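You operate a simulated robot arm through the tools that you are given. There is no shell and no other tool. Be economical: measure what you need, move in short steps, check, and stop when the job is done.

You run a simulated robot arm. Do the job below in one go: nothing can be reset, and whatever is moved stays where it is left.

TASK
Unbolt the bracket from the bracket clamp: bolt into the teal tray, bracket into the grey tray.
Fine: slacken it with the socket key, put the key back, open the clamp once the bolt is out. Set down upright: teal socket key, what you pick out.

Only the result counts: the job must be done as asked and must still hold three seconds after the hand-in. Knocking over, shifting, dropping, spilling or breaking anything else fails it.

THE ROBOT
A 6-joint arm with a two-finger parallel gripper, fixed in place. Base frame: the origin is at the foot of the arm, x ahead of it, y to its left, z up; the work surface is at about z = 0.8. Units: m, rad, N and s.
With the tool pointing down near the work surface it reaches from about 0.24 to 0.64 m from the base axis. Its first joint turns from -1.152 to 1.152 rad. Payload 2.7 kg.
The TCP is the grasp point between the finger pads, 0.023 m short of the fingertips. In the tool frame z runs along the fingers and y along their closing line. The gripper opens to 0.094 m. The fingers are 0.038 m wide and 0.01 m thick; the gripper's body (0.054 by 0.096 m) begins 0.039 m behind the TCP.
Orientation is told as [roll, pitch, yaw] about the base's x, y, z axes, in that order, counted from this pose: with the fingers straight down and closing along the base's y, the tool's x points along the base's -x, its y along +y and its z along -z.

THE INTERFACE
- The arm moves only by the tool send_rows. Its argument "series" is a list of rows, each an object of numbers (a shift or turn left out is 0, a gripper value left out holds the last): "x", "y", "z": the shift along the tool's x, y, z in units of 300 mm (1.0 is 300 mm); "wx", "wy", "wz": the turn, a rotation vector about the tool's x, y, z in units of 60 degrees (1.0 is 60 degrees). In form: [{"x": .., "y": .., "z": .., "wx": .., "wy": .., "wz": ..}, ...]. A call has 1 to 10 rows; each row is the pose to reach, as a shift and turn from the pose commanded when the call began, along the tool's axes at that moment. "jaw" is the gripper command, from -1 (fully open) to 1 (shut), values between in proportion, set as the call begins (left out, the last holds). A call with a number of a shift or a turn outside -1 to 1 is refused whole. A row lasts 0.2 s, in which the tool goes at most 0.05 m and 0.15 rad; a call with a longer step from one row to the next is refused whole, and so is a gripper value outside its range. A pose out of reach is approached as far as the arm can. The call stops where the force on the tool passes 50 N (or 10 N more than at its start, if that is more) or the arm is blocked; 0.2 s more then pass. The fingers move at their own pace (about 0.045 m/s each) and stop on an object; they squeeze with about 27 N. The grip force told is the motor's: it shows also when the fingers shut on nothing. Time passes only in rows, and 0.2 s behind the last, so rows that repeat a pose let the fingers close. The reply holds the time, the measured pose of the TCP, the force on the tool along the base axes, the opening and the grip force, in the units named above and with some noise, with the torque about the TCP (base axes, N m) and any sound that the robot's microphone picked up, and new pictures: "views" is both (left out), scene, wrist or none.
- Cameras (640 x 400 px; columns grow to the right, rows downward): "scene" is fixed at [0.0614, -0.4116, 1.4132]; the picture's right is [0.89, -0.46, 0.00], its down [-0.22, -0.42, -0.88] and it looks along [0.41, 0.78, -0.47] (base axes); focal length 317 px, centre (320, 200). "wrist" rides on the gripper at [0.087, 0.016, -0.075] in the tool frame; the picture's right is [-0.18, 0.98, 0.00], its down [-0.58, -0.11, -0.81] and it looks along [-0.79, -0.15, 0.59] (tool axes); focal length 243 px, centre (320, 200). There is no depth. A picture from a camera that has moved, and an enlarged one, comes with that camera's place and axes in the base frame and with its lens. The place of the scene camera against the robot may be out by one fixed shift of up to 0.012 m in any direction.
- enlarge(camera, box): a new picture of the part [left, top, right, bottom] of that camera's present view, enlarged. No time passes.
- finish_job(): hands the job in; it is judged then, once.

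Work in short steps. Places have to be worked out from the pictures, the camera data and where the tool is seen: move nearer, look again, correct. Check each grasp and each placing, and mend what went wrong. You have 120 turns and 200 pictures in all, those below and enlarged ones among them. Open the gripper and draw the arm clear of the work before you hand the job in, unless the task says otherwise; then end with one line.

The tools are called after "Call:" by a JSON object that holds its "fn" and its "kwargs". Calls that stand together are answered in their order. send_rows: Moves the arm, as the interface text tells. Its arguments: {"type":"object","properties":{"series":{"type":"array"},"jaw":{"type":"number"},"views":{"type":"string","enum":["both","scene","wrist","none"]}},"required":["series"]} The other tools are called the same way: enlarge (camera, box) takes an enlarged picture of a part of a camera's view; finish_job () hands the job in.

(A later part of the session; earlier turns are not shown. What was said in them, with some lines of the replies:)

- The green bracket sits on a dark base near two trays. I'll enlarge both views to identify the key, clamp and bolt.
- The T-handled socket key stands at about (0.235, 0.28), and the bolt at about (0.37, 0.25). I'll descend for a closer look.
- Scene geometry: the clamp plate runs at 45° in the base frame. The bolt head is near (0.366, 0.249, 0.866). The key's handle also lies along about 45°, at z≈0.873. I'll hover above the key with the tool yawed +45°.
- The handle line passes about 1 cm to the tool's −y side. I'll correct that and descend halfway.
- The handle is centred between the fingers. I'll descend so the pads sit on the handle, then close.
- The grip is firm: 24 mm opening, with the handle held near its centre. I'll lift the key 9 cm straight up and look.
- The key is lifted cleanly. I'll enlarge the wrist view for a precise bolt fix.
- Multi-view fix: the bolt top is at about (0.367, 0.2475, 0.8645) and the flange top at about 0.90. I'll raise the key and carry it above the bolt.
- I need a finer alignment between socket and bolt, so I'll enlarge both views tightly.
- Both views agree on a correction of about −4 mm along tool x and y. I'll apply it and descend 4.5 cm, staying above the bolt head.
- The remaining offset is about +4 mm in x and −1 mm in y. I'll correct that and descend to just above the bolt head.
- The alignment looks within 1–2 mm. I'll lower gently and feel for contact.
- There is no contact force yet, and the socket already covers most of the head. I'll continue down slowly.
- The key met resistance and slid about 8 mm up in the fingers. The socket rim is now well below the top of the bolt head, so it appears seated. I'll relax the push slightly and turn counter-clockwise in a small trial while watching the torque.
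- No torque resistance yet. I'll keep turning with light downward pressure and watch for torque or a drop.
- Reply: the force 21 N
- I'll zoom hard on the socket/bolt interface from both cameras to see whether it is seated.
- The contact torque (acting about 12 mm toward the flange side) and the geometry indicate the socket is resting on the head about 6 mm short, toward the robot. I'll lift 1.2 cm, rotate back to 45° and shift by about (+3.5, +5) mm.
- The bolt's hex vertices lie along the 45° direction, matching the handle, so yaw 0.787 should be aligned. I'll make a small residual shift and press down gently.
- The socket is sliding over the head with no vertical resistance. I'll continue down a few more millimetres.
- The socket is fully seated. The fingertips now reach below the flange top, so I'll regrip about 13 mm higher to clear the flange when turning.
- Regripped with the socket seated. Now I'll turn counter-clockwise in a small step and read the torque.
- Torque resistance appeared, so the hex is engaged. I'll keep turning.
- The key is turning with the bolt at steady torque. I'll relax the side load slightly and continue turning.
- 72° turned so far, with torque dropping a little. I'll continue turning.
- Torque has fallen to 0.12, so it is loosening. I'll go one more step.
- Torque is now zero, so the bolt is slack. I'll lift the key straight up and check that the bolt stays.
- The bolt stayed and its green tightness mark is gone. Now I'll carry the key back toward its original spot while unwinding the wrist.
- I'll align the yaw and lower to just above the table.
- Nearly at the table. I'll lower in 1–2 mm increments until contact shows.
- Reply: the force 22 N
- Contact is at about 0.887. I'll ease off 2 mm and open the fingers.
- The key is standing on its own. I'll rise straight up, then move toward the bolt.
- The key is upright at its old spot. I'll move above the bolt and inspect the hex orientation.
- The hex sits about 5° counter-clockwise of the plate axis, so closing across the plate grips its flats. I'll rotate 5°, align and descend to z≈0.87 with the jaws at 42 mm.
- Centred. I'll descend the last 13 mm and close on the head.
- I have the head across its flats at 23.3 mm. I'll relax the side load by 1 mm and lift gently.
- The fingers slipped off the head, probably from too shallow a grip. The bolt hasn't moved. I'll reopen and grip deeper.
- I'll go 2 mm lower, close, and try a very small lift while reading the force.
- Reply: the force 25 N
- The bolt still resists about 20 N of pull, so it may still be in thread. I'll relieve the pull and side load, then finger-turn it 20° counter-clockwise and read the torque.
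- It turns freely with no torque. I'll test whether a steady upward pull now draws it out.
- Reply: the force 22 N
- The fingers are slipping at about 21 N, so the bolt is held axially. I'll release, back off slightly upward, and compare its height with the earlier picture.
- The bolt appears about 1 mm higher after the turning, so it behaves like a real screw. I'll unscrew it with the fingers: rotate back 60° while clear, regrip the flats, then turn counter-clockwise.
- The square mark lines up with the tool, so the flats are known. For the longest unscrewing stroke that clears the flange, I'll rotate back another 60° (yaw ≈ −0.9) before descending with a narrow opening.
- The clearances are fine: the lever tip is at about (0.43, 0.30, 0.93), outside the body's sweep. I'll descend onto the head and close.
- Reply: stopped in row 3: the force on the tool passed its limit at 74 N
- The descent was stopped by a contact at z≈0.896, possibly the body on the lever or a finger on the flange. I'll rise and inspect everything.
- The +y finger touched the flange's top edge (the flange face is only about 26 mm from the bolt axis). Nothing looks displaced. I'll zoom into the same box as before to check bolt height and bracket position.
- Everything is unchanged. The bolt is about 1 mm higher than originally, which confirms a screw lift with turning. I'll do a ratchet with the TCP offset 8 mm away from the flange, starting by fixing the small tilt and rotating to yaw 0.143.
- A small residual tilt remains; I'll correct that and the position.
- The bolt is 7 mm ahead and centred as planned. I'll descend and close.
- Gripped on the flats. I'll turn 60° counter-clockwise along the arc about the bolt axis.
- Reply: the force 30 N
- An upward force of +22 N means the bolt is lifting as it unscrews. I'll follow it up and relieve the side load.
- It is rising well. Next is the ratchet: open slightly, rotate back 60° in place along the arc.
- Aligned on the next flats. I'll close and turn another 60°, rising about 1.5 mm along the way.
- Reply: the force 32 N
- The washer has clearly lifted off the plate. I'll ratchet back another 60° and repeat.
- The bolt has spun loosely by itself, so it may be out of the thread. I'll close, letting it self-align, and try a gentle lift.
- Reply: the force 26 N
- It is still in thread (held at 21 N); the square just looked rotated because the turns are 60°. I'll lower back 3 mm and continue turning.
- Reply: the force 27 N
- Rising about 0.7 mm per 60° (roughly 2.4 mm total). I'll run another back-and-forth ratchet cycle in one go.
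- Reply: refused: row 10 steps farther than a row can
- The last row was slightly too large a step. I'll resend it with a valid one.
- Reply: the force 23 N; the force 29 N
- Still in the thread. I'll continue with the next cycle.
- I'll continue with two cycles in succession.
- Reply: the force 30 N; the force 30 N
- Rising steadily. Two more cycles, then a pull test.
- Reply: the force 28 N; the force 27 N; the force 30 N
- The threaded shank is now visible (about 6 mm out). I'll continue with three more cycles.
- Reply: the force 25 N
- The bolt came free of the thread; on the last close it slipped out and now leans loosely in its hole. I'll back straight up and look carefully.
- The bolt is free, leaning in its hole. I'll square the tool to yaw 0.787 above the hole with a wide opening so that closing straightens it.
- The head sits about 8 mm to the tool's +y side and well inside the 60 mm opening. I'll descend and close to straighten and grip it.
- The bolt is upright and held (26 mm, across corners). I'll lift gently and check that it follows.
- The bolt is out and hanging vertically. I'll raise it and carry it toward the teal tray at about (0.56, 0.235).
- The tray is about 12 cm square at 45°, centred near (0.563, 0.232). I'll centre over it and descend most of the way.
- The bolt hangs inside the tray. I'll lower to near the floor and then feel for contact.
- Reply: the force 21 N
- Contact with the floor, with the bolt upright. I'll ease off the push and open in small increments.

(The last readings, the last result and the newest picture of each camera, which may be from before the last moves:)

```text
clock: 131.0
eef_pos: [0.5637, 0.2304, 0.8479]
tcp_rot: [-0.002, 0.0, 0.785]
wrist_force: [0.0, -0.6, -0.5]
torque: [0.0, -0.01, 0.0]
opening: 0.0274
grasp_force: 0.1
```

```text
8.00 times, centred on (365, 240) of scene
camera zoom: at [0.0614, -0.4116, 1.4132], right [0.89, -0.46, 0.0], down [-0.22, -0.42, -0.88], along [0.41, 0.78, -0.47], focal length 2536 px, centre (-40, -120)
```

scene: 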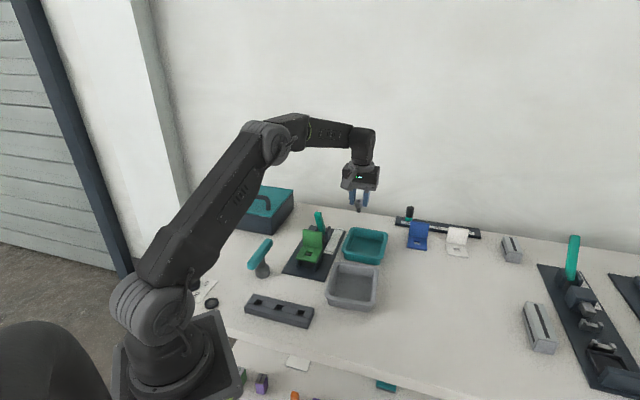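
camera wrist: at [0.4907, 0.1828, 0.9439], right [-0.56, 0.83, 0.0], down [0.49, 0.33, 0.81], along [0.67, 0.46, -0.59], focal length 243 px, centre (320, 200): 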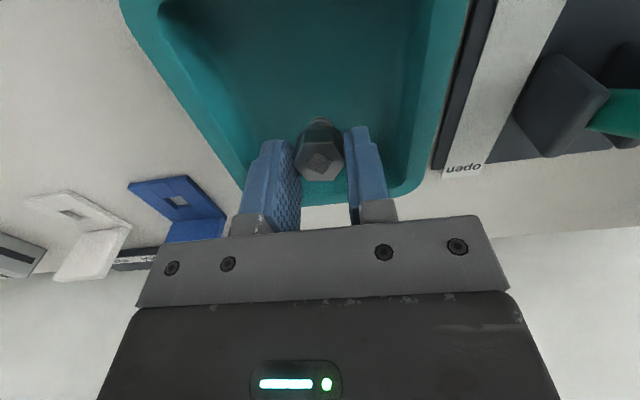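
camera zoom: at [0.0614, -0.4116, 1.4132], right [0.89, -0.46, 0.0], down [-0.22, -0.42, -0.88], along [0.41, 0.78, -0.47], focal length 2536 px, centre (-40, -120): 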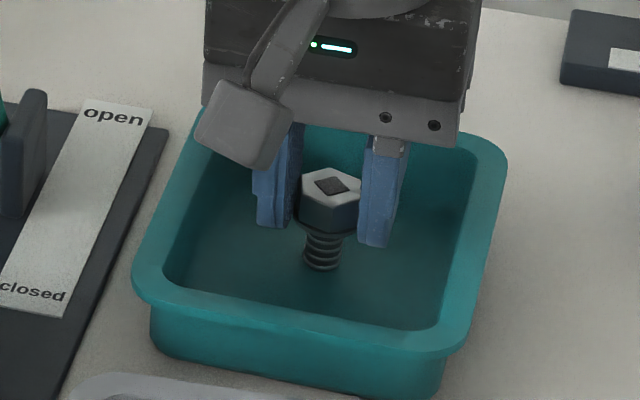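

The bolt leans slightly on the right finger after the release. I'll close again to straighten it, then inspect before releasing.

Call:
{"fn": "send_rows", "kwargs": {"series": [{"z": 0}, {"z": 0}, {"z": 0}], "jaw": 1, "views": "none"}}

Call:
{"fn": "enlarge", "kwargs": {"camera": "scene", "box": [340, 215, 390, 265]}}

Call:
{"fn": "enlarge", "kwargs": {"camera": "wrist", "box": [240, 80, 400, 240]}}

```text
clock: 131.8
eef_pos: [0.5637, 0.231, 0.8483]
tcp_rot: [-0.003, 0.0, 0.786]
wrist_force: [0.3, 0.0, 0.2]
torque: [-0.02, -0.02, 0.0]
opening: 0.025
grasp_force: 27.2
```

```text
8.00 times, centred on (365, 240) of scene
camera zoom: at [0.0614, -0.4116, 1.4132], right [0.89, -0.46, 0.0], down [-0.22, -0.42, -0.88], along [0.41, 0.78, -0.47], focal length 2536 px, centre (-40, -120)
```

zoom: 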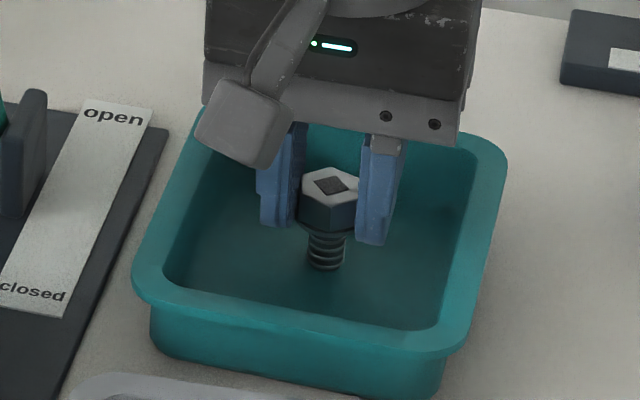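

```text
2.50 times, centred on (320, 160) of wrist
camera zoom: at [0.4906, 0.1817, 0.9239], right [-0.56, 0.83, 0.0], down [0.49, 0.33, 0.81], along [0.67, 0.46, -0.59], focal length 606 px, centre (320, 300)
```

zoom: 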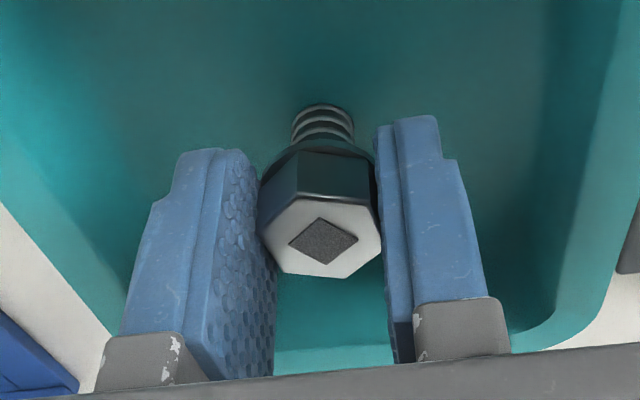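

It's roughly straight again. I'll open more fully this time so that both fingers clear quickly, and see whether it stands.

Call:
{"fn": "send_rows", "kwargs": {"series": [{"z": 0}, {"z": 0}, {"z": 0}], "jaw": 0.0, "views": "none"}}

Call:
{"fn": "enlarge", "kwargs": {"camera": "scene", "box": [340, 215, 390, 265]}}

Call:
{"fn": "enlarge", "kwargs": {"camera": "wrist", "box": [240, 80, 400, 240]}}

```text
clock: 132.6
eef_pos: [0.5636, 0.23, 0.8492]
tcp_rot: [-0.002, -0.001, 0.786]
wrist_force: [0.8, -0.7, 0.4]
torque: [-0.01, 0.01, 0.0]
opening: 0.0469
grasp_force: 0.1
```

```text
8.00 times, centred on (365, 240) of scene
camera zoom: at [0.0614, -0.4116, 1.4132], right [0.89, -0.46, 0.0], down [-0.22, -0.42, -0.88], along [0.41, 0.78, -0.47], focal length 2536 px, centre (-40, -120)
```

zoom: 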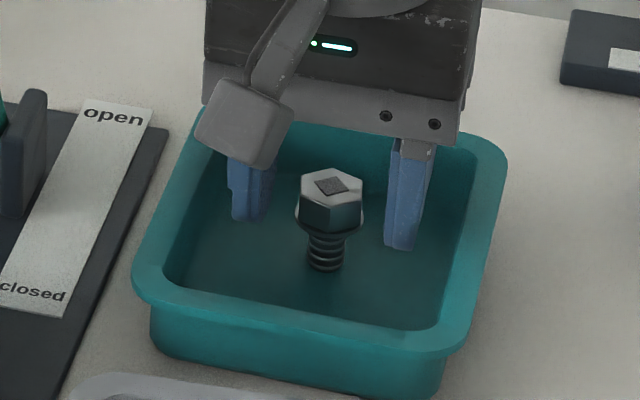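

```text
2.50 times, centred on (320, 160) of wrist
camera zoom: at [0.4906, 0.1817, 0.9239], right [-0.56, 0.83, 0.0], down [0.49, 0.33, 0.81], along [0.67, 0.46, -0.59], focal length 606 px, centre (320, 300)
```

zoom: 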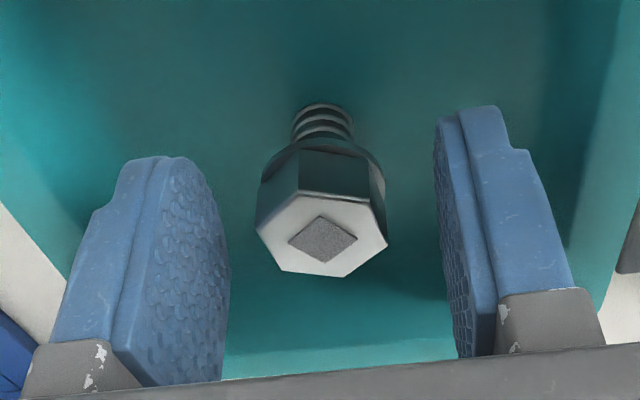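

The bolt stands upright on its own in the tray. I'll rise straight up and verify.

Call:
{"fn": "send_rows", "kwargs": {"series": [{"z": -0.05}, {"z": -0.15}, {"z": -0.3}, {"z": -0.45}, {"z": -0.45}], "views": "none"}}

Call:
{"fn": "enlarge", "kwargs": {"camera": "scene", "box": [280, 195, 400, 285]}}

```text
clock: 133.8
eef_pos: [0.565, 0.2323, 0.9825]
tcp_rot: [-0.002, 0.0, 0.785]
wrist_force: [-0.8, -0.5, 0.5]
torque: [-0.02, -0.04, -0.01]
opening: 0.047
grasp_force: 0.0
```

```text
4.44 times, centred on (340, 240) of scene
camera zoom: at [0.0614, -0.4116, 1.4132], right [0.89, -0.46, 0.0], down [-0.22, -0.42, -0.88], along [0.41, 0.78, -0.47], focal length 1409 px, centre (231, 22)
```

zoom: 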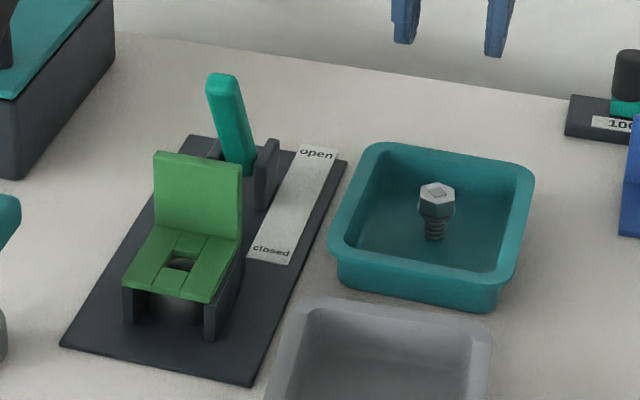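

The bolt is upright in the teal tray. Next is the clamp lever, which currently leans toward "closed". I'll hover near it for a close look.

Call:
{"fn": "send_rows", "kwargs": {"series": [{"z": -0.12}, {"x": 0.05, "y": 0.12, "z": -0.12}, {"x": 0.1, "y": 0.24, "z": -0.12}, {"x": 0.16, "y": 0.36, "z": -0.12}, {"x": 0.213, "y": 0.48, "z": -0.12}, {"x": 0.213, "y": 0.48, "z": -0.12}], "views": "wrist"}}

Call:
{"fn": "enlarge", "kwargs": {"camera": "scene", "box": [290, 195, 360, 265]}}

Call:
{"fn": "enlarge", "kwargs": {"camera": "wrist", "box": [220, 0, 420, 200]}}

```text
clock: 135.2
eef_pos: [0.4177, 0.2899, 1.0206]
tcp_rot: [-0.001, 0.0, 0.786]
wrist_force: [-0.4, -0.8, -1.6]
torque: [0.0, -0.03, -0.04]
opening: 0.0471
grasp_force: 0.1
camera wrist: at [0.3452, 0.2402, 1.0964], right [-0.56, 0.83, 0.0], down [0.49, 0.33, 0.81], along [0.67, 0.46, -0.59], focal length 243 px, centre (320, 200)
```

wrist: 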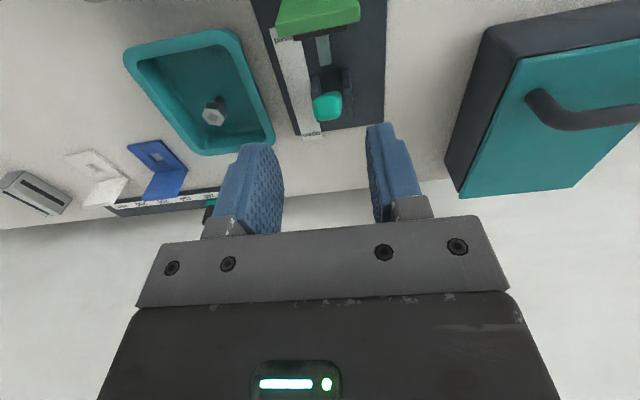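

```text
5.71 times, centred on (325, 230) of scene
camera zoom: at [0.0613, -0.4116, 1.4132], right [0.89, -0.46, 0.0], down [-0.22, -0.42, -0.88], along [0.41, 0.78, -0.47], focal length 1812 px, centre (291, 29)
```

zoom: 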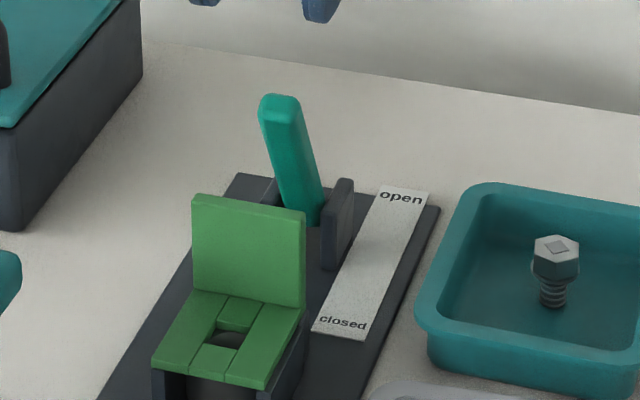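

```text
2.00 times, centred on (320, 100) of wrist
camera zoom: at [0.3452, 0.2402, 1.0964], right [-0.56, 0.83, 0.0], down [0.49, 0.33, 0.81], along [0.67, 0.46, -0.59], focal length 485 px, centre (320, 400)
```

zoom: 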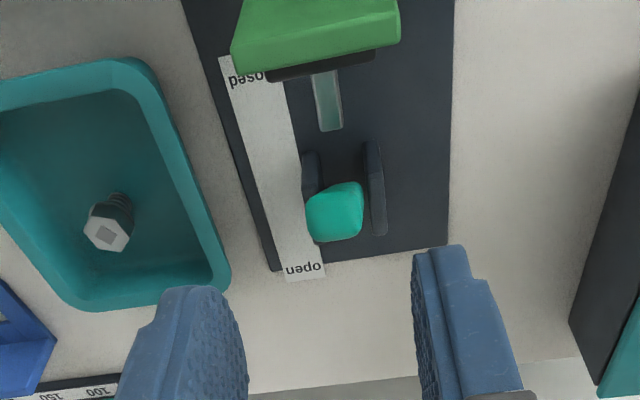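

The lever tip is at about (0.4235, 0.300, 0.94) and the pivot about 6 cm further along. I'll straddle the lever near its upper part and look before gripping.

Call:
{"fn": "send_rows", "kwargs": {"series": [{"x": -0.04, "y": 0.011}, {"x": -0.072, "y": 0.011, "z": 0.08}, {"x": -0.072, "y": 0.011, "z": 0.2}, {"x": -0.072, "y": 0.011, "z": 0.3}, {"x": -0.072, "y": 0.011, "z": 0.325}, {"x": -0.072, "y": 0.011, "z": 0.325}], "jaw": 0.0, "views": "wrist"}}

Call:
{"fn": "enlarge", "kwargs": {"camera": "scene", "box": [290, 195, 360, 265]}}

```text
clock: 136.6
eef_pos: [0.4309, 0.3049, 0.922]
tcp_rot: [-0.002, 0.001, 0.786]
wrist_force: [0.8, -0.7, -0.5]
torque: [-0.02, 0.0, 0.0]
opening: 0.0469
grasp_force: 0.0
camera wrist: at [0.3571, 0.2555, 0.9977], right [-0.56, 0.83, 0.0], down [0.49, 0.33, 0.81], along [0.67, 0.46, -0.59], focal length 243 px, centre (320, 200)
```

wrist: 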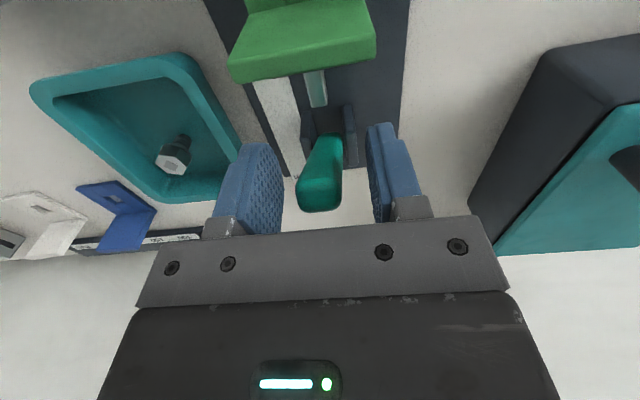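

```text
5.71 times, centred on (325, 230) of scene
camera zoom: at [0.0614, -0.4116, 1.4132], right [0.89, -0.46, 0.0], down [-0.22, -0.42, -0.88], along [0.41, 0.78, -0.47], focal length 1812 px, centre (291, 29)
```

zoom: 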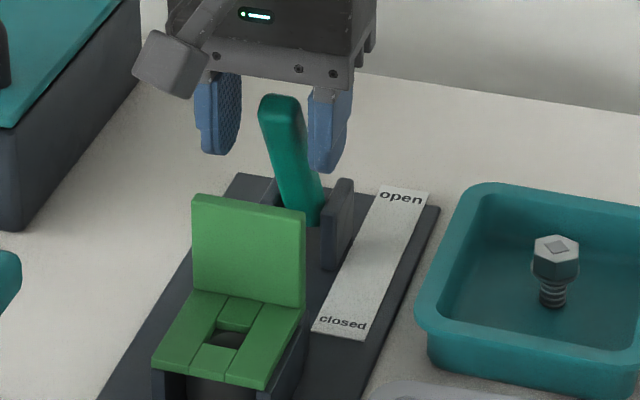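

The lever is centred between the fingers. I'll grip it and pull a first part of the arc toward "open", watching forces.

Call:
{"fn": "send_rows", "kwargs": {"series": [{"z": 0}, {"z": 0}, {"z": 0}], "jaw": 1, "views": "none"}}

Call:
{"fn": "send_rows", "kwargs": {"series": [{"x": -0.03, "z": -0.013}, {"x": -0.061, "z": -0.024}, {"x": -0.061, "z": -0.024}], "views": "none"}}

Call:
{"fn": "enlarge", "kwargs": {"camera": "scene", "box": [290, 195, 360, 265]}}

```text
clock: 137.4
eef_pos: [0.4303, 0.3038, 0.9229]
tcp_rot: [-0.002, 0.001, 0.785]
wrist_force: [11.4, -7.9, -3.1]
torque: [0.39, 0.39, 0.11]
opening: 0.022
grasp_force: 45.3
```

```text
clock: 138.2
eef_pos: [0.4426, 0.316, 0.9274]
tcp_rot: [-0.002, 0.003, 0.784]
wrist_force: [4.0, -24.1, -1.7]
torque: [-0.5, 1.48, 0.25]
opening: 0.0215
grasp_force: 45.7
```

```text
5.71 times, centred on (325, 230) of scene
camera zoom: at [0.0615, -0.4121, 1.413], right [0.89, -0.46, 0.0], down [-0.22, -0.42, -0.88], along [0.41, 0.78, -0.47], focal length 1812 px, centre (291, 29)
```

zoom: 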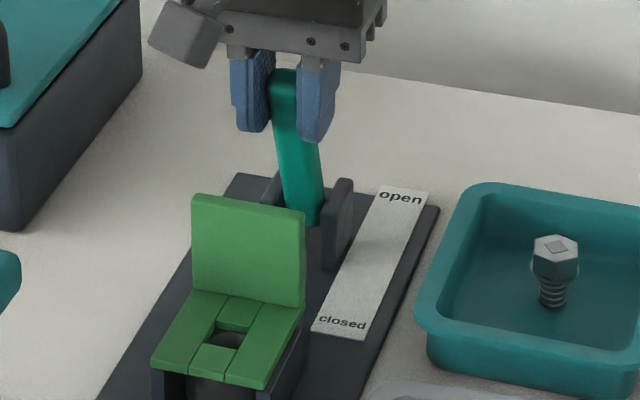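

The lever is following. I'll continue along the arc.

Call:
{"fn": "send_rows", "kwargs": {"series": [{"x": -0.031, "y": -0.003, "z": -0.007}, {"x": -0.062, "y": -0.003, "z": -0.013}, {"x": -0.094, "y": -0.003, "z": -0.015}, {"x": -0.125, "y": -0.003, "z": -0.015}, {"x": -0.157, "y": -0.003, "z": -0.011}, {"x": -0.188, "y": -0.003, "z": -0.007}, {"x": -0.188, "y": -0.003, "z": -0.007}], "views": "none"}}

Call:
{"fn": "enlarge", "kwargs": {"camera": "scene", "box": [290, 195, 360, 265]}}

```text
clock: 139.8
eef_pos: [0.4838, 0.355, 0.9316]
tcp_rot: [0.0, 0.004, 0.784]
wrist_force: [1.8, -21.4, -1.8]
torque: [-0.58, 1.26, 0.43]
opening: 0.0216
grasp_force: 44.9
```

```text
5.71 times, centred on (325, 230) of scene
camera zoom: at [0.0615, -0.4121, 1.413], right [0.89, -0.46, 0.0], down [-0.22, -0.42, -0.88], along [0.41, 0.78, -0.47], focal length 1812 px, centre (291, 29)
```

zoom: 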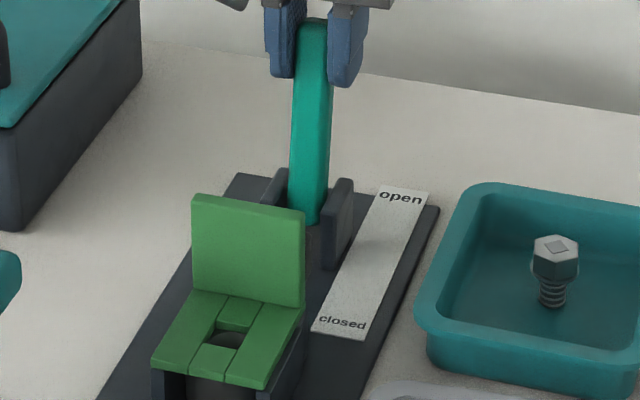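

It's past vertical toward "open". I'll keep following the arc down the other side.

Call:
{"fn": "send_rows", "kwargs": {"series": [{"x": -0.03, "y": -0.002, "z": 0.008}, {"x": -0.06, "y": -0.002, "z": 0.019}, {"x": -0.088, "y": -0.002, "z": 0.033}, {"x": -0.116, "y": -0.002, "z": 0.049}, {"x": -0.116, "y": -0.002, "z": 0.049}], "views": "none"}}

Call:
{"fn": "enlarge", "kwargs": {"camera": "scene", "box": [280, 175, 380, 275]}}

```text
clock: 141.0
eef_pos: [0.5102, 0.3826, 0.9174]
tcp_rot: [-0.003, -0.004, 0.785]
wrist_force: [3.0, -15.6, 11.0]
torque: [-0.79, 1.15, 0.14]
opening: 0.0218
grasp_force: 45.1
```

```text
4.00 times, centred on (330, 225) of scene
camera zoom: at [0.0613, -0.4121, 1.413], right [0.89, -0.46, 0.0], down [-0.22, -0.42, -0.88], along [0.41, 0.78, -0.47], focal length 1268 px, centre (280, 100)
```

zoom: 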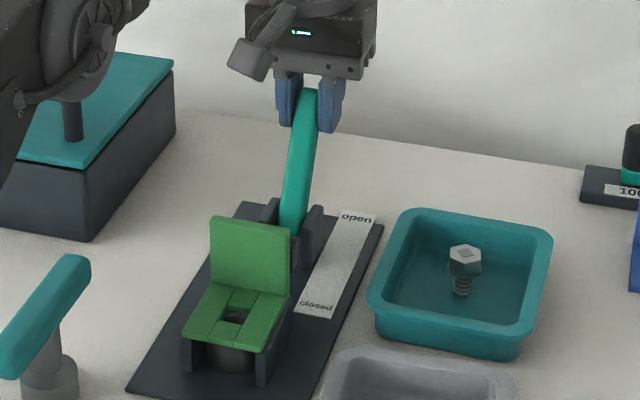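

At about +33° the reach limit is near. I'll nudge a bit further and see if the lever stops.

Call:
{"fn": "send_rows", "kwargs": {"series": [{"x": -0.018, "z": 0.014}, {"x": -0.036, "z": 0.03}, {"x": -0.036, "z": 0.03}], "views": "none"}}

Call:
{"fn": "enlarge", "kwargs": {"camera": "scene", "box": [280, 175, 380, 275]}}

```text
clock: 141.8
eef_pos: [0.5137, 0.3869, 0.9122]
tcp_rot: [-0.002, -0.007, 0.784]
wrist_force: [-6.1, -24.9, 34.8]
torque: [0.39, 0.7, 0.07]
opening: 0.0219
grasp_force: 45.5
out of reach, approached as far as the arm can: row 2, 3
```

```text
4.00 times, centred on (330, 225) of scene
camera zoom: at [0.0606, -0.4126, 1.4129], right [0.89, -0.46, 0.0], down [-0.22, -0.42, -0.88], along [0.41, 0.78, -0.47], focal length 1268 px, centre (280, 100)
```

zoom: 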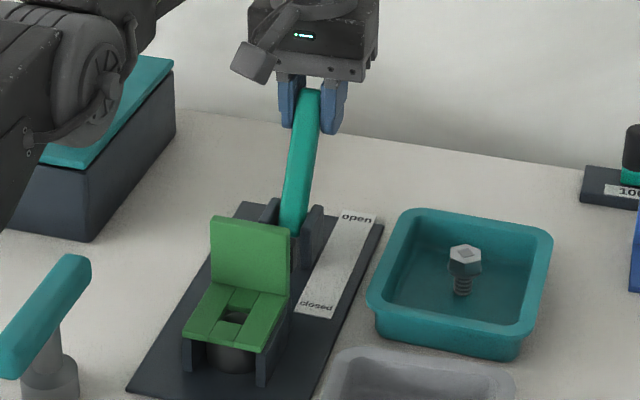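

The lever now resists strongly (35 N), so it is likely at its open stop. I'll ease off, release, and check that it stays.

Call:
{"fn": "send_rows", "kwargs": {"series": [{"x": 0.01, "z": -0.02}, {"x": 0.012, "z": -0.022}], "views": "none"}}

Call:
{"fn": "send_rows", "kwargs": {"series": [{"z": 0}, {"z": 0}, {"z": -0.1}, {"z": -0.2}, {"z": -0.3}, {"z": -0.3}], "jaw": -0.1, "views": "none"}}

Call:
{"fn": "enlarge", "kwargs": {"camera": "scene", "box": [290, 195, 360, 265]}}

```text
clock: 142.4
eef_pos: [0.5132, 0.3842, 0.9131]
tcp_rot: [-0.001, -0.009, 0.785]
wrist_force: [28.0, 0.4, 6.9]
torque: [1.35, -0.26, 0.25]
opening: 0.022
grasp_force: 45.0
```

```text
clock: 143.8
eef_pos: [0.5049, 0.3797, 1.0032]
tcp_rot: [-0.002, -0.001, 0.785]
wrist_force: [0.0, 0.9, -0.7]
torque: [0.01, 0.0, 0.01]
opening: 0.0517
grasp_force: 0.1
out of reach, approached as far as the arm can: row 5, 6
```

```text
5.71 times, centred on (325, 230) of scene
camera zoom: at [0.0614, -0.4116, 1.4132], right [0.89, -0.46, 0.0], down [-0.22, -0.42, -0.88], along [0.41, 0.78, -0.47], focal length 1812 px, centre (291, 29)
```

zoom: 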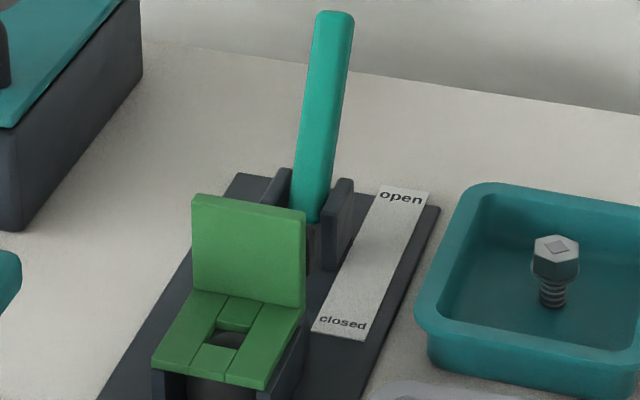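

The lever stays at "open". Now I'll move over the bracket's flange and rotate so the fingers close across its thickness (yaw −45°).

Call:
{"fn": "send_rows", "kwargs": {"series": [{"x": 0.08, "z": -0.02}, {"x": 0.17, "z": -0.02, "wz": 0.125}, {"x": 0.26, "z": -0.02, "wz": 0.25}, {"x": 0.35, "z": -0.02, "wz": 0.375}, {"x": 0.44, "z": -0.02, "wz": 0.5}, {"x": 0.519, "z": -0.02, "wz": 0.625}, {"x": 0.519, "z": -0.02, "wz": 0.75}, {"x": 0.519, "z": -0.02, "wz": 0.875}, {"x": 0.519, "z": -0.02, "wz": 1.0}], "views": "none"}}

Call:
{"fn": "send_rows", "kwargs": {"series": [{"wz": 0.125}, {"wz": 0.25}, {"wz": 0.375}, {"wz": 0.5}, {"wz": 0.5}], "views": "wrist"}}

Call:
{"fn": "enlarge", "kwargs": {"camera": "wrist", "box": [220, 0, 420, 200]}}

```text
clock: 145.8
eef_pos: [0.3939, 0.2695, 1.0079]
tcp_rot: [0.0, -0.002, -0.264]
wrist_force: [0.1, 0.2, -0.4]
torque: [0.03, 0.0, -0.02]
opening: 0.0516
grasp_force: 0.0
```

```text
clock: 147.0
eef_pos: [0.3929, 0.2697, 1.0096]
tcp_rot: [0.0, -0.001, -0.789]
wrist_force: [0.0, -0.2, 0.0]
torque: [-0.03, 0.03, 0.0]
opening: 0.0517
grasp_force: 0.1
camera wrist: at [0.3448, 0.3431, 1.084], right [0.83, 0.56, 0.0], down [0.33, -0.49, 0.81], along [0.46, -0.67, -0.59], focal length 243 px, centre (320, 200)
```

wrist: 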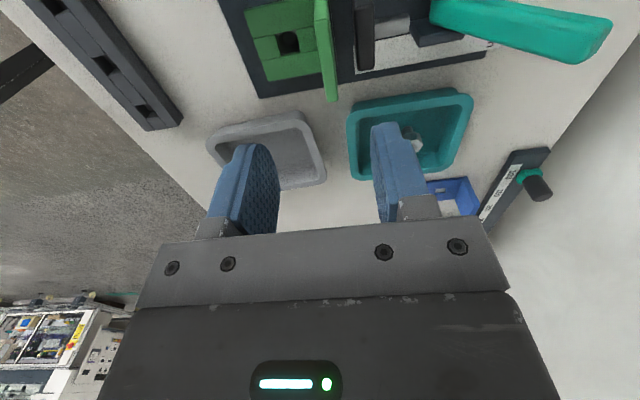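

```text
2.00 times, centred on (320, 100) of wrist
camera zoom: at [0.3448, 0.3431, 1.084], right [0.83, 0.56, 0.0], down [0.33, -0.49, 0.81], along [0.46, -0.67, -0.59], focal length 485 px, centre (320, 400)
```

zoom: 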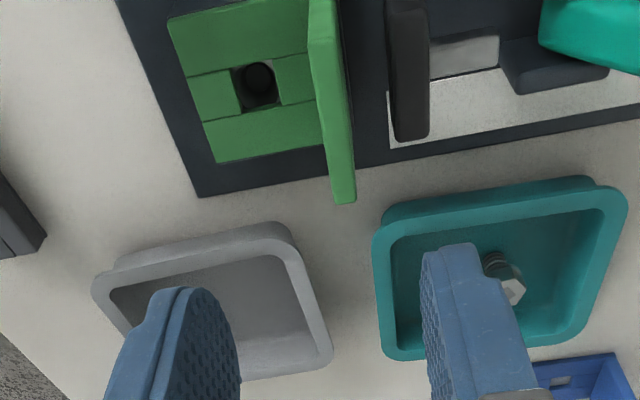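

The clamp jaw has retracted about 2 cm from the flange. The flange is 7 mm to tool +y. I'll narrow the jaws to 24 mm, align, and descend partway.

Call:
{"fn": "send_rows", "kwargs": {"series": [{"x": 0.015, "y": 0.022}, {"x": 0.015, "y": 0.022, "z": 0.1}, {"x": 0.015, "y": 0.022, "z": 0.2}, {"x": 0.015, "y": 0.022, "z": 0.24}, {"x": 0.015, "y": 0.022, "z": 0.24}], "jaw": 0.48, "views": "wrist"}}

Call:
{"fn": "enlarge", "kwargs": {"camera": "wrist", "box": [240, 30, 400, 190]}}

Call:
{"fn": "enlarge", "kwargs": {"camera": "scene", "box": [290, 205, 350, 265]}}

```text
clock: 148.2
eef_pos: [0.397, 0.2801, 0.9362]
tcp_rot: [0.002, -0.003, -0.785]
wrist_force: [-0.8, 0.1, 0.5]
torque: [0.03, 0.0, 0.0]
opening: 0.0245
grasp_force: 0.0
camera wrist: at [0.3475, 0.3518, 1.0113], right [0.82, 0.57, 0.0], down [0.33, -0.49, 0.81], along [0.46, -0.67, -0.59], focal length 243 px, centre (320, 200)
```

wrist: 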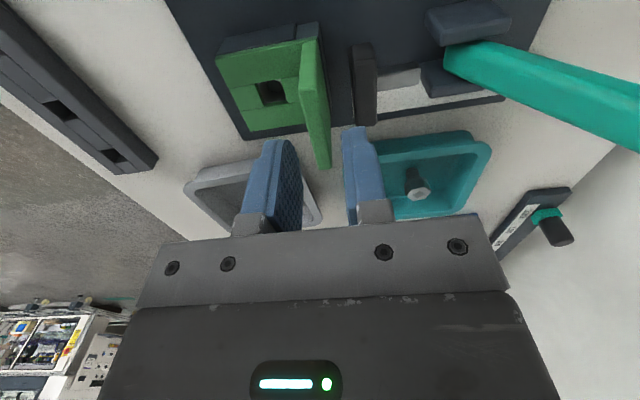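

```text
2.50 times, centred on (320, 110) of wrist
camera zoom: at [0.3475, 0.3518, 1.0113], right [0.82, 0.57, 0.0], down [0.33, -0.49, 0.81], along [0.46, -0.67, -0.59], focal length 606 px, centre (320, 425)
```

zoom: 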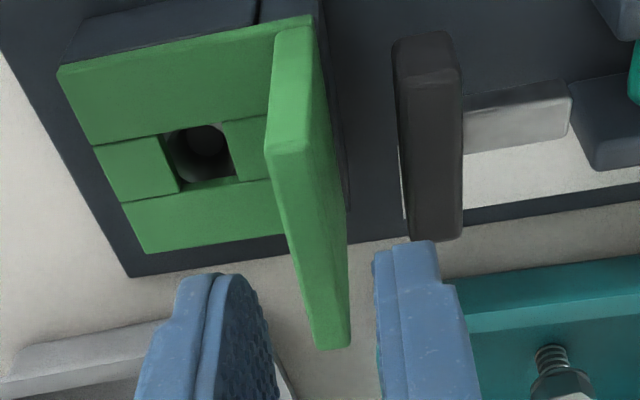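

```text
6.67 times, centred on (320, 235) of scene
camera zoom: at [0.0614, -0.4116, 1.4132], right [0.89, -0.46, 0.0], down [-0.22, -0.42, -0.88], along [0.41, 0.78, -0.47], focal length 2114 px, centre (320, -33)
```

zoom: 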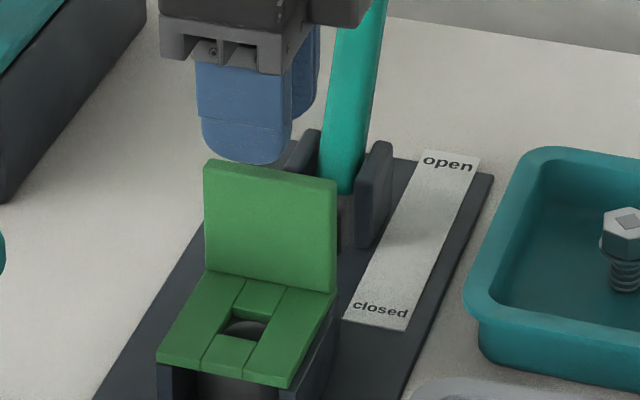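

The flange is centred within 1.5 mm and aligned. I'll narrow to about 19 mm and descend to grip its upper part.

Call:
{"fn": "send_rows", "kwargs": {"series": [{"x": -0.006, "y": -0.005}, {"x": -0.006, "y": -0.005}, {"x": -0.006, "y": -0.005, "z": 0.05}, {"x": -0.006, "y": -0.005, "z": 0.1}, {"x": -0.006, "y": -0.005, "z": 0.144}, {"x": -0.006, "y": -0.005, "z": 0.144}], "jaw": 0.6, "views": "none"}}

Call:
{"fn": "enlarge", "kwargs": {"camera": "wrist", "box": [240, 60, 400, 220]}}

Call:
{"fn": "enlarge", "kwargs": {"camera": "scene", "box": [290, 205, 350, 265]}}

```text
clock: 149.6
eef_pos: [0.3961, 0.2764, 0.8931]
tcp_rot: [0.001, -0.003, -0.784]
wrist_force: [-0.5, -0.2, -1.0]
torque: [-0.01, 0.03, 0.01]
opening: 0.0189
grasp_force: 0.0
```

```text
2.50 times, centred on (320, 140) of wrist
camera zoom: at [0.3464, 0.349, 0.9677], right [0.82, 0.57, 0.0], down [0.33, -0.49, 0.81], along [0.46, -0.67, -0.59], focal length 606 px, centre (320, 350)
```

zoom: 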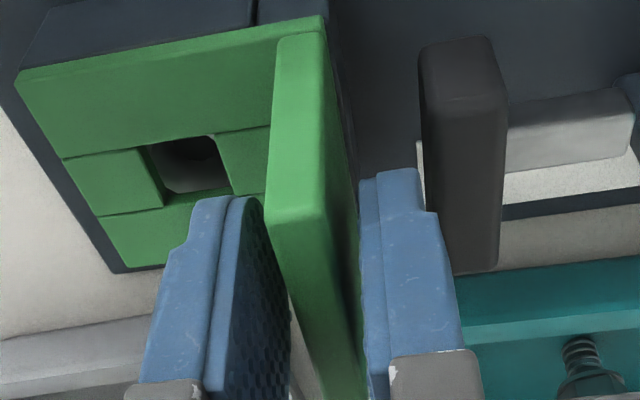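

```text
6.67 times, centred on (320, 235) of scene
camera zoom: at [0.0614, -0.4116, 1.4132], right [0.89, -0.46, 0.0], down [-0.22, -0.42, -0.88], along [0.41, 0.78, -0.47], focal length 2114 px, centre (320, -33)
```

zoom: 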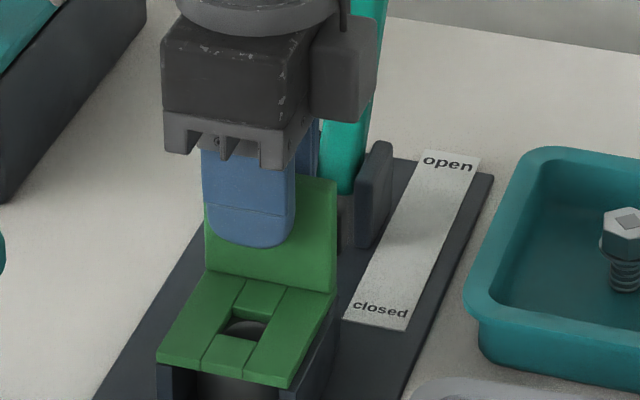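

Straddled properly, but slightly off-centre along the flange; I'll slide 7 mm toward its middle and close.

Call:
{"fn": "send_rows", "kwargs": {"series": [{"x": -0.024}, {"x": -0.024}], "views": "none"}}

Call:
{"fn": "send_rows", "kwargs": {"series": [{"z": 0}, {"z": 0}, {"z": 0}], "jaw": 1, "views": "none"}}

Call:
{"fn": "send_rows", "kwargs": {"series": [{"z": -0.005}, {"z": -0.015}, {"z": -0.03}, {"z": -0.05}], "views": "none"}}

Call:
{"fn": "enlarge", "kwargs": {"camera": "scene", "box": [290, 205, 350, 265]}}

```text
clock: 150.2
eef_pos: [0.4013, 0.27, 0.8927]
tcp_rot: [0.0, -0.001, -0.783]
wrist_force: [0.8, -0.2, 0.5]
torque: [-0.01, -0.03, 0.05]
opening: 0.0185
grasp_force: 0.1
```

```text
clock: 151.0
eef_pos: [0.4018, 0.2711, 0.8929]
tcp_rot: [0.001, -0.001, -0.786]
wrist_force: [1.4, 1.1, -1.1]
torque: [0.02, -0.02, -0.05]
opening: 0.0098
grasp_force: 27.1
```

```text
clock: 152.0
eef_pos: [0.4011, 0.2704, 0.9069]
tcp_rot: [-0.001, -0.001, -0.785]
wrist_force: [0.4, 0.5, -2.1]
torque: [0.01, -0.02, -0.01]
opening: 0.01
grasp_force: 26.9
```

```text
6.67 times, centred on (320, 235) of scene
camera zoom: at [0.0614, -0.4116, 1.4132], right [0.89, -0.46, 0.0], down [-0.22, -0.42, -0.88], along [0.41, 0.78, -0.47], focal length 2114 px, centre (320, -33)
```

zoom: 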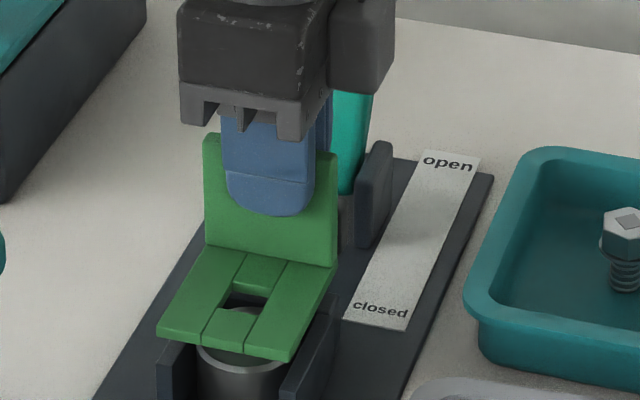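

The bracket lifts level and free. I'll raise it and carry it toward the grey tray.

Call:
{"fn": "send_rows", "kwargs": {"series": [{"z": -0.12}, {"z": -0.24}, {"z": -0.33}, {"x": -0.1, "y": -0.04, "z": -0.33}, {"x": -0.2, "y": -0.08, "z": -0.33}, {"x": -0.3, "y": -0.12, "z": -0.33}, {"x": -0.4, "y": -0.16, "z": -0.33}, {"x": -0.484, "y": -0.1875, "z": -0.33}, {"x": -0.484, "y": -0.1875, "z": -0.33}], "views": "both"}}

Call:
{"fn": "enlarge", "kwargs": {"camera": "scene", "box": [290, 190, 420, 320]}}

```text
clock: 154.0
eef_pos: [0.4647, 0.1254, 1.0077]
tcp_rot: [0.0, -0.002, -0.785]
wrist_force: [-0.1, -0.5, -2.0]
torque: [0.04, 0.01, 0.02]
opening: 0.0096
grasp_force: 27.1
camera wrist: at [0.415, 0.1985, 1.0823], right [0.82, 0.57, 0.0], down [0.33, -0.49, 0.81], along [0.46, -0.67, -0.59], focal length 243 px, centre (320, 200)
```

scene: 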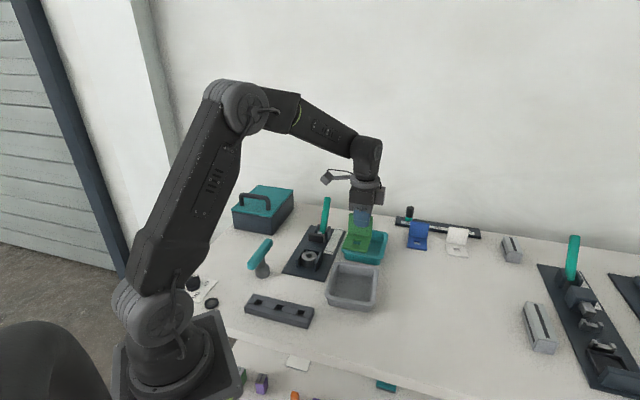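
wrist: 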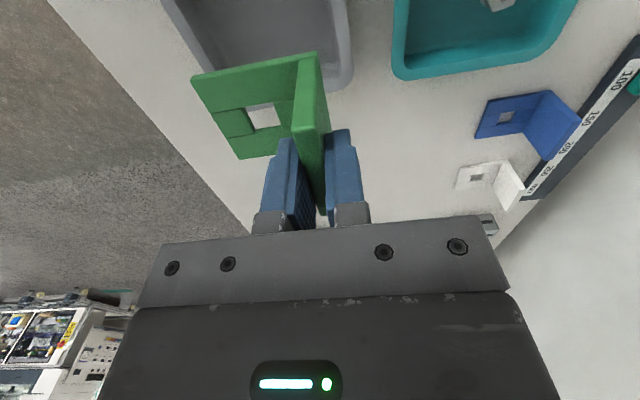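

```text
3.08 times, centred on (355, 255) of scene
camera zoom: at [0.0614, -0.4116, 1.4132], right [0.89, -0.46, 0.0], down [-0.22, -0.42, -0.88], along [0.41, 0.78, -0.47], focal length 975 px, centre (212, 31)
```

zoom: 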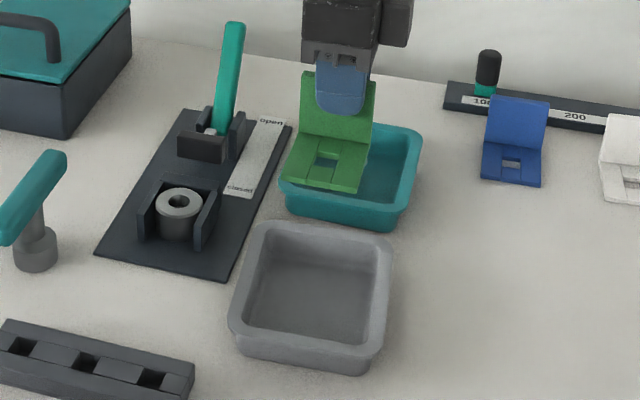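

The grey tray centre is at about (0.425, 0.09). I'll position the bracket over it and descend to just above the floor.

Call:
{"fn": "send_rows", "kwargs": {"series": [{"x": 0.005, "y": -0.035}, {"x": 0.01, "y": -0.0687}, {"x": 0.01, "y": -0.0687, "z": 0.1}, {"x": 0.01, "y": -0.0687, "z": 0.2}, {"x": 0.01, "y": -0.0687, "z": 0.2}], "views": "wrist"}}

Call:
{"fn": "enlarge", "kwargs": {"camera": "scene", "box": [310, 220, 400, 320]}}

```text
clock: 155.2
eef_pos: [0.4506, 0.1152, 0.9457]
tcp_rot: [0.002, -0.002, -0.785]
wrist_force: [0.1, -0.8, -2.0]
torque: [0.01, -0.01, 0.03]
opening: 0.01
grasp_force: 26.9
camera wrist: at [0.4, 0.1881, 1.0217], right [0.83, 0.57, 0.0], down [0.33, -0.49, 0.81], along [0.46, -0.67, -0.59], focal length 243 px, centre (320, 200)
```

wrist: 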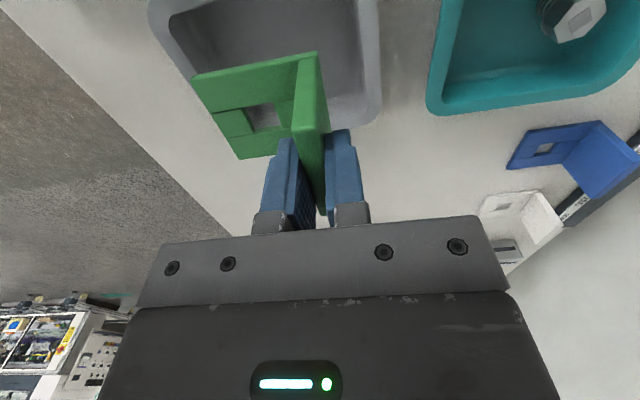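

```text
4.00 times, centred on (355, 270) of scene
camera zoom: at [0.0614, -0.4116, 1.4132], right [0.89, -0.46, 0.0], down [-0.22, -0.42, -0.88], along [0.41, 0.78, -0.47], focal length 1268 px, centre (180, -80)
```

zoom: 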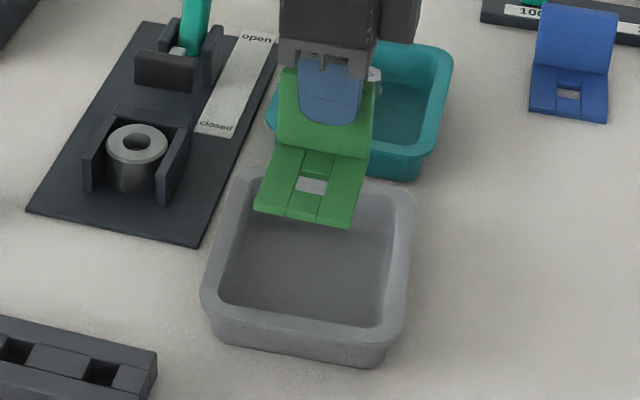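

By the wrist view, the bracket is centred over the tray to within a few mm. I'll descend and feel for the floor.

Call:
{"fn": "send_rows", "kwargs": {"series": [{"z": 0.1}, {"z": 0.2}, {"z": 0.23}, {"z": 0.24}, {"z": 0.25}, {"z": 0.26}, {"z": 0.26}], "views": "none"}}

Call:
{"fn": "enlarge", "kwargs": {"camera": "scene", "box": [310, 220, 400, 320]}}

```text
clock: 156.8
eef_pos: [0.4481, 0.116, 0.8681]
tcp_rot: [0.002, 0.0, -0.786]
wrist_force: [-0.1, -0.2, -2.3]
torque: [0.03, -0.05, 0.0]
opening: 0.0099
grasp_force: 27.1
```

```text
4.00 times, centred on (355, 270) of scene
camera zoom: at [0.0614, -0.4116, 1.4132], right [0.89, -0.46, 0.0], down [-0.22, -0.42, -0.88], along [0.41, 0.78, -0.47], focal length 1268 px, centre (180, -80)
```

zoom: 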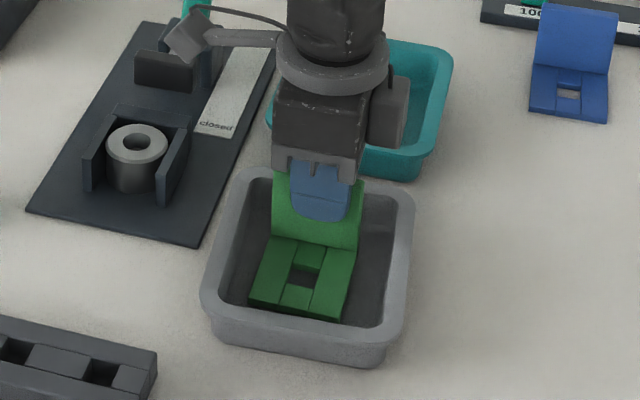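

Not touching yet. I'll lower in 1.5 mm steps.

Call:
{"fn": "send_rows", "kwargs": {"series": [{"z": 0.006}, {"z": 0.012}, {"z": 0.018}, {"z": 0.018}], "views": "none"}}

```text
clock: 157.8
eef_pos: [0.4485, 0.1143, 0.8642]
tcp_rot: [0.002, 0.0, -0.785]
wrist_force: [0.0, -0.6, -2.0]
torque: [0.02, -0.03, 0.0]
opening: 0.0099
grasp_force: 26.6
```

Call:
{"fn": "send_rows", "kwargs": {"series": [{"z": 0.006}, {"z": 0.012}, {"z": 0.018}, {"z": 0.022}, {"z": 0.022}], "views": "none"}}

Call:
{"fn": "enlarge", "kwargs": {"camera": "scene", "box": [320, 240, 390, 310]}}

```text
clock: 159.0
eef_pos: [0.4468, 0.1151, 0.8573]
tcp_rot: [0.003, -0.003, -0.784]
wrist_force: [2.1, -4.6, 24.2]
torque: [-0.28, 0.12, 0.09]
opening: 0.0099
grasp_force: 27.1
```

```text
5.71 times, centred on (355, 275) of scene
camera zoom: at [0.0611, -0.4118, 1.4131], right [0.89, -0.46, 0.0], down [-0.22, -0.42, -0.88], along [0.41, 0.78, -0.47], focal length 1812 px, centre (120, -229)
```

zoom: 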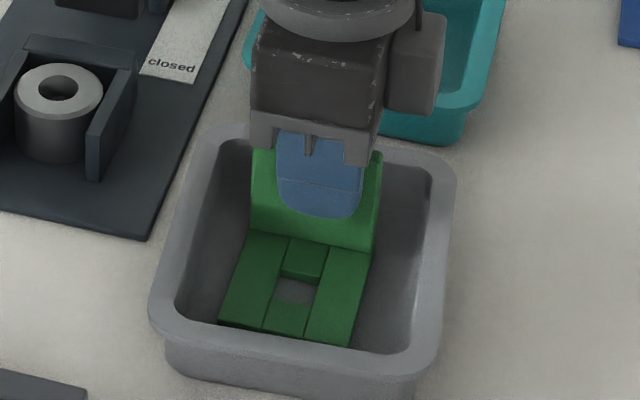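

It's resting on the tray floor. I'll ease off the push, open modestly, and check.

Call:
{"fn": "send_rows", "kwargs": {"series": [{"z": -0.006}, {"z": -0.006}], "views": "none"}}

Call:
{"fn": "send_rows", "kwargs": {"series": [{"z": 0}, {"z": 0}, {"z": 0}, {"z": -0.03}, {"z": -0.1}, {"z": -0.22}, {"z": -0.36}, {"z": -0.45}, {"z": -0.45}], "jaw": 0.5, "views": "both"}}

Call:
{"fn": "enlarge", "kwargs": {"camera": "scene", "box": [310, 210, 410, 310]}}

```text
clock: 159.6
eef_pos: [0.4481, 0.1152, 0.8588]
tcp_rot: [-0.002, 0.0, -0.787]
wrist_force: [2.0, 0.8, 4.3]
torque: [-0.04, -0.19, 0.04]
opening: 0.0098
grasp_force: 26.9
```

```text
clock: 161.6
eef_pos: [0.449, 0.1153, 0.9957]
tcp_rot: [0.0, -0.002, -0.785]
wrist_force: [-1.2, 0.2, -0.1]
torque: [0.02, 0.01, 0.01]
opening: 0.0237
grasp_force: 0.0
camera wrist: at [0.3987, 0.1889, 1.0701], right [0.82, 0.57, 0.0], down [0.33, -0.49, 0.81], along [0.46, -0.67, -0.59], focal length 243 px, centre (320, 200)
```

scene: 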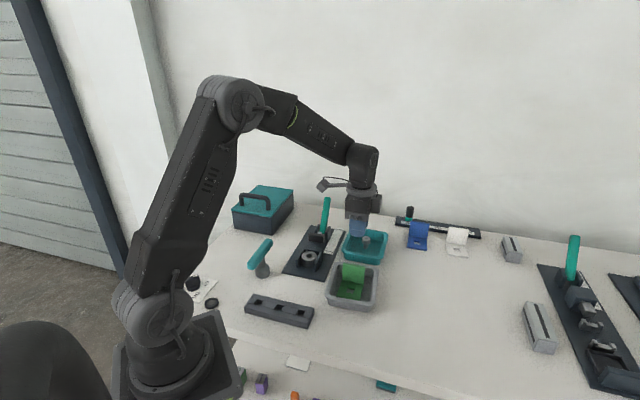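
wrist: 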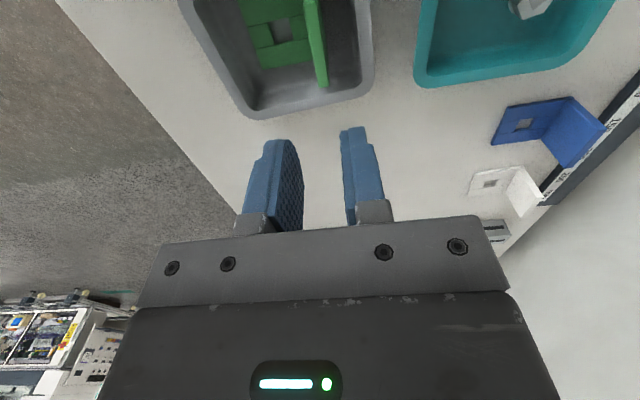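

```text
4.00 times, centred on (360, 260) of scene
camera zoom: at [0.0613, -0.4116, 1.4132], right [0.89, -0.46, 0.0], down [-0.22, -0.42, -0.88], along [0.41, 0.78, -0.47], focal length 1268 px, centre (160, -40)
```

zoom: 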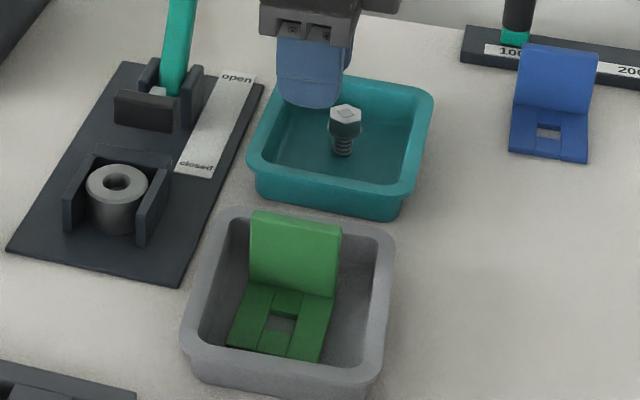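

The bracket is upright in the grey tray and the bolt still stands in the teal tray. I'll open the gripper, raise the arm clear and take a final check.

Call:
{"fn": "send_rows", "kwargs": {"series": [{"z": -0.15}, {"z": -0.3}, {"z": -0.45}, {"z": -0.6}, {"z": -0.6, "y": -0.12}, {"z": -0.6, "y": -0.25}, {"z": -0.6, "y": -0.25}], "jaw": -1, "views": "scene"}}

Call:
{"fn": "enlarge", "kwargs": {"camera": "scene", "box": [220, 180, 420, 320]}}

```text
clock: 163.2
eef_pos: [0.3959, 0.0632, 1.1734]
tcp_rot: [-0.001, -0.001, -0.786]
wrist_force: [0.7, -0.6, -0.3]
torque: [-0.01, 0.0, 0.0]
opening: 0.094
grasp_force: 0.1
```

scene: 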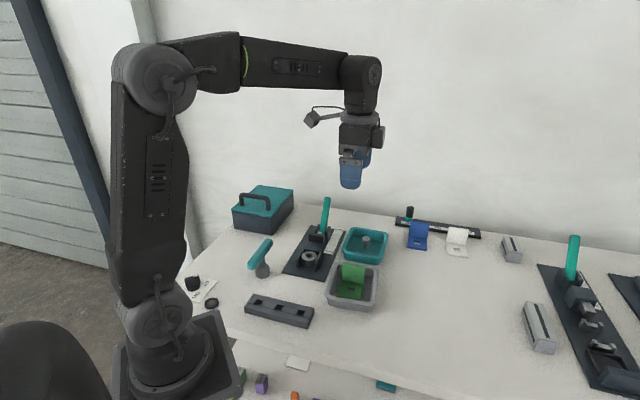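

```text
2.86 times, centred on (320, 250) of scene
camera zoom: at [0.0613, -0.4116, 1.4132], right [0.89, -0.46, 0.0], down [-0.22, -0.42, -0.88], along [0.41, 0.78, -0.47], focal length 906 px, centre (320, 57)
```

zoom: 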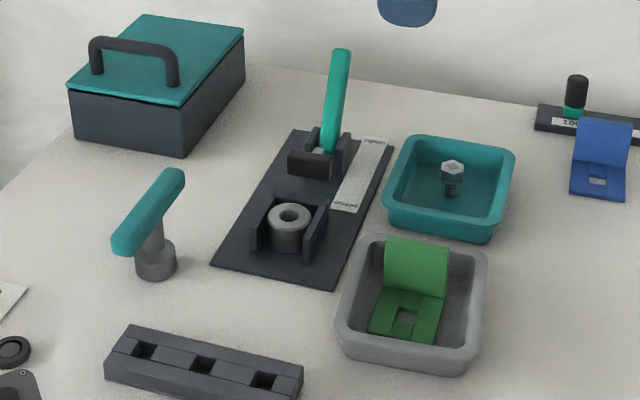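

The key stands at its original spot, the bolt stands in the teal tray, the bracket is upright in the grey tray, and the clamp is open with the arm clear. I'll hand it in.

Call:
{"fn": "finish_job", "kwargs": {}}

```text
The job is handed in.
```

The job is handed in: the bolt is standing upright in the teal tray, the bracket is upright in the grey tray, the socket key is back upright at its starting place, and the clamp lever is at "open".
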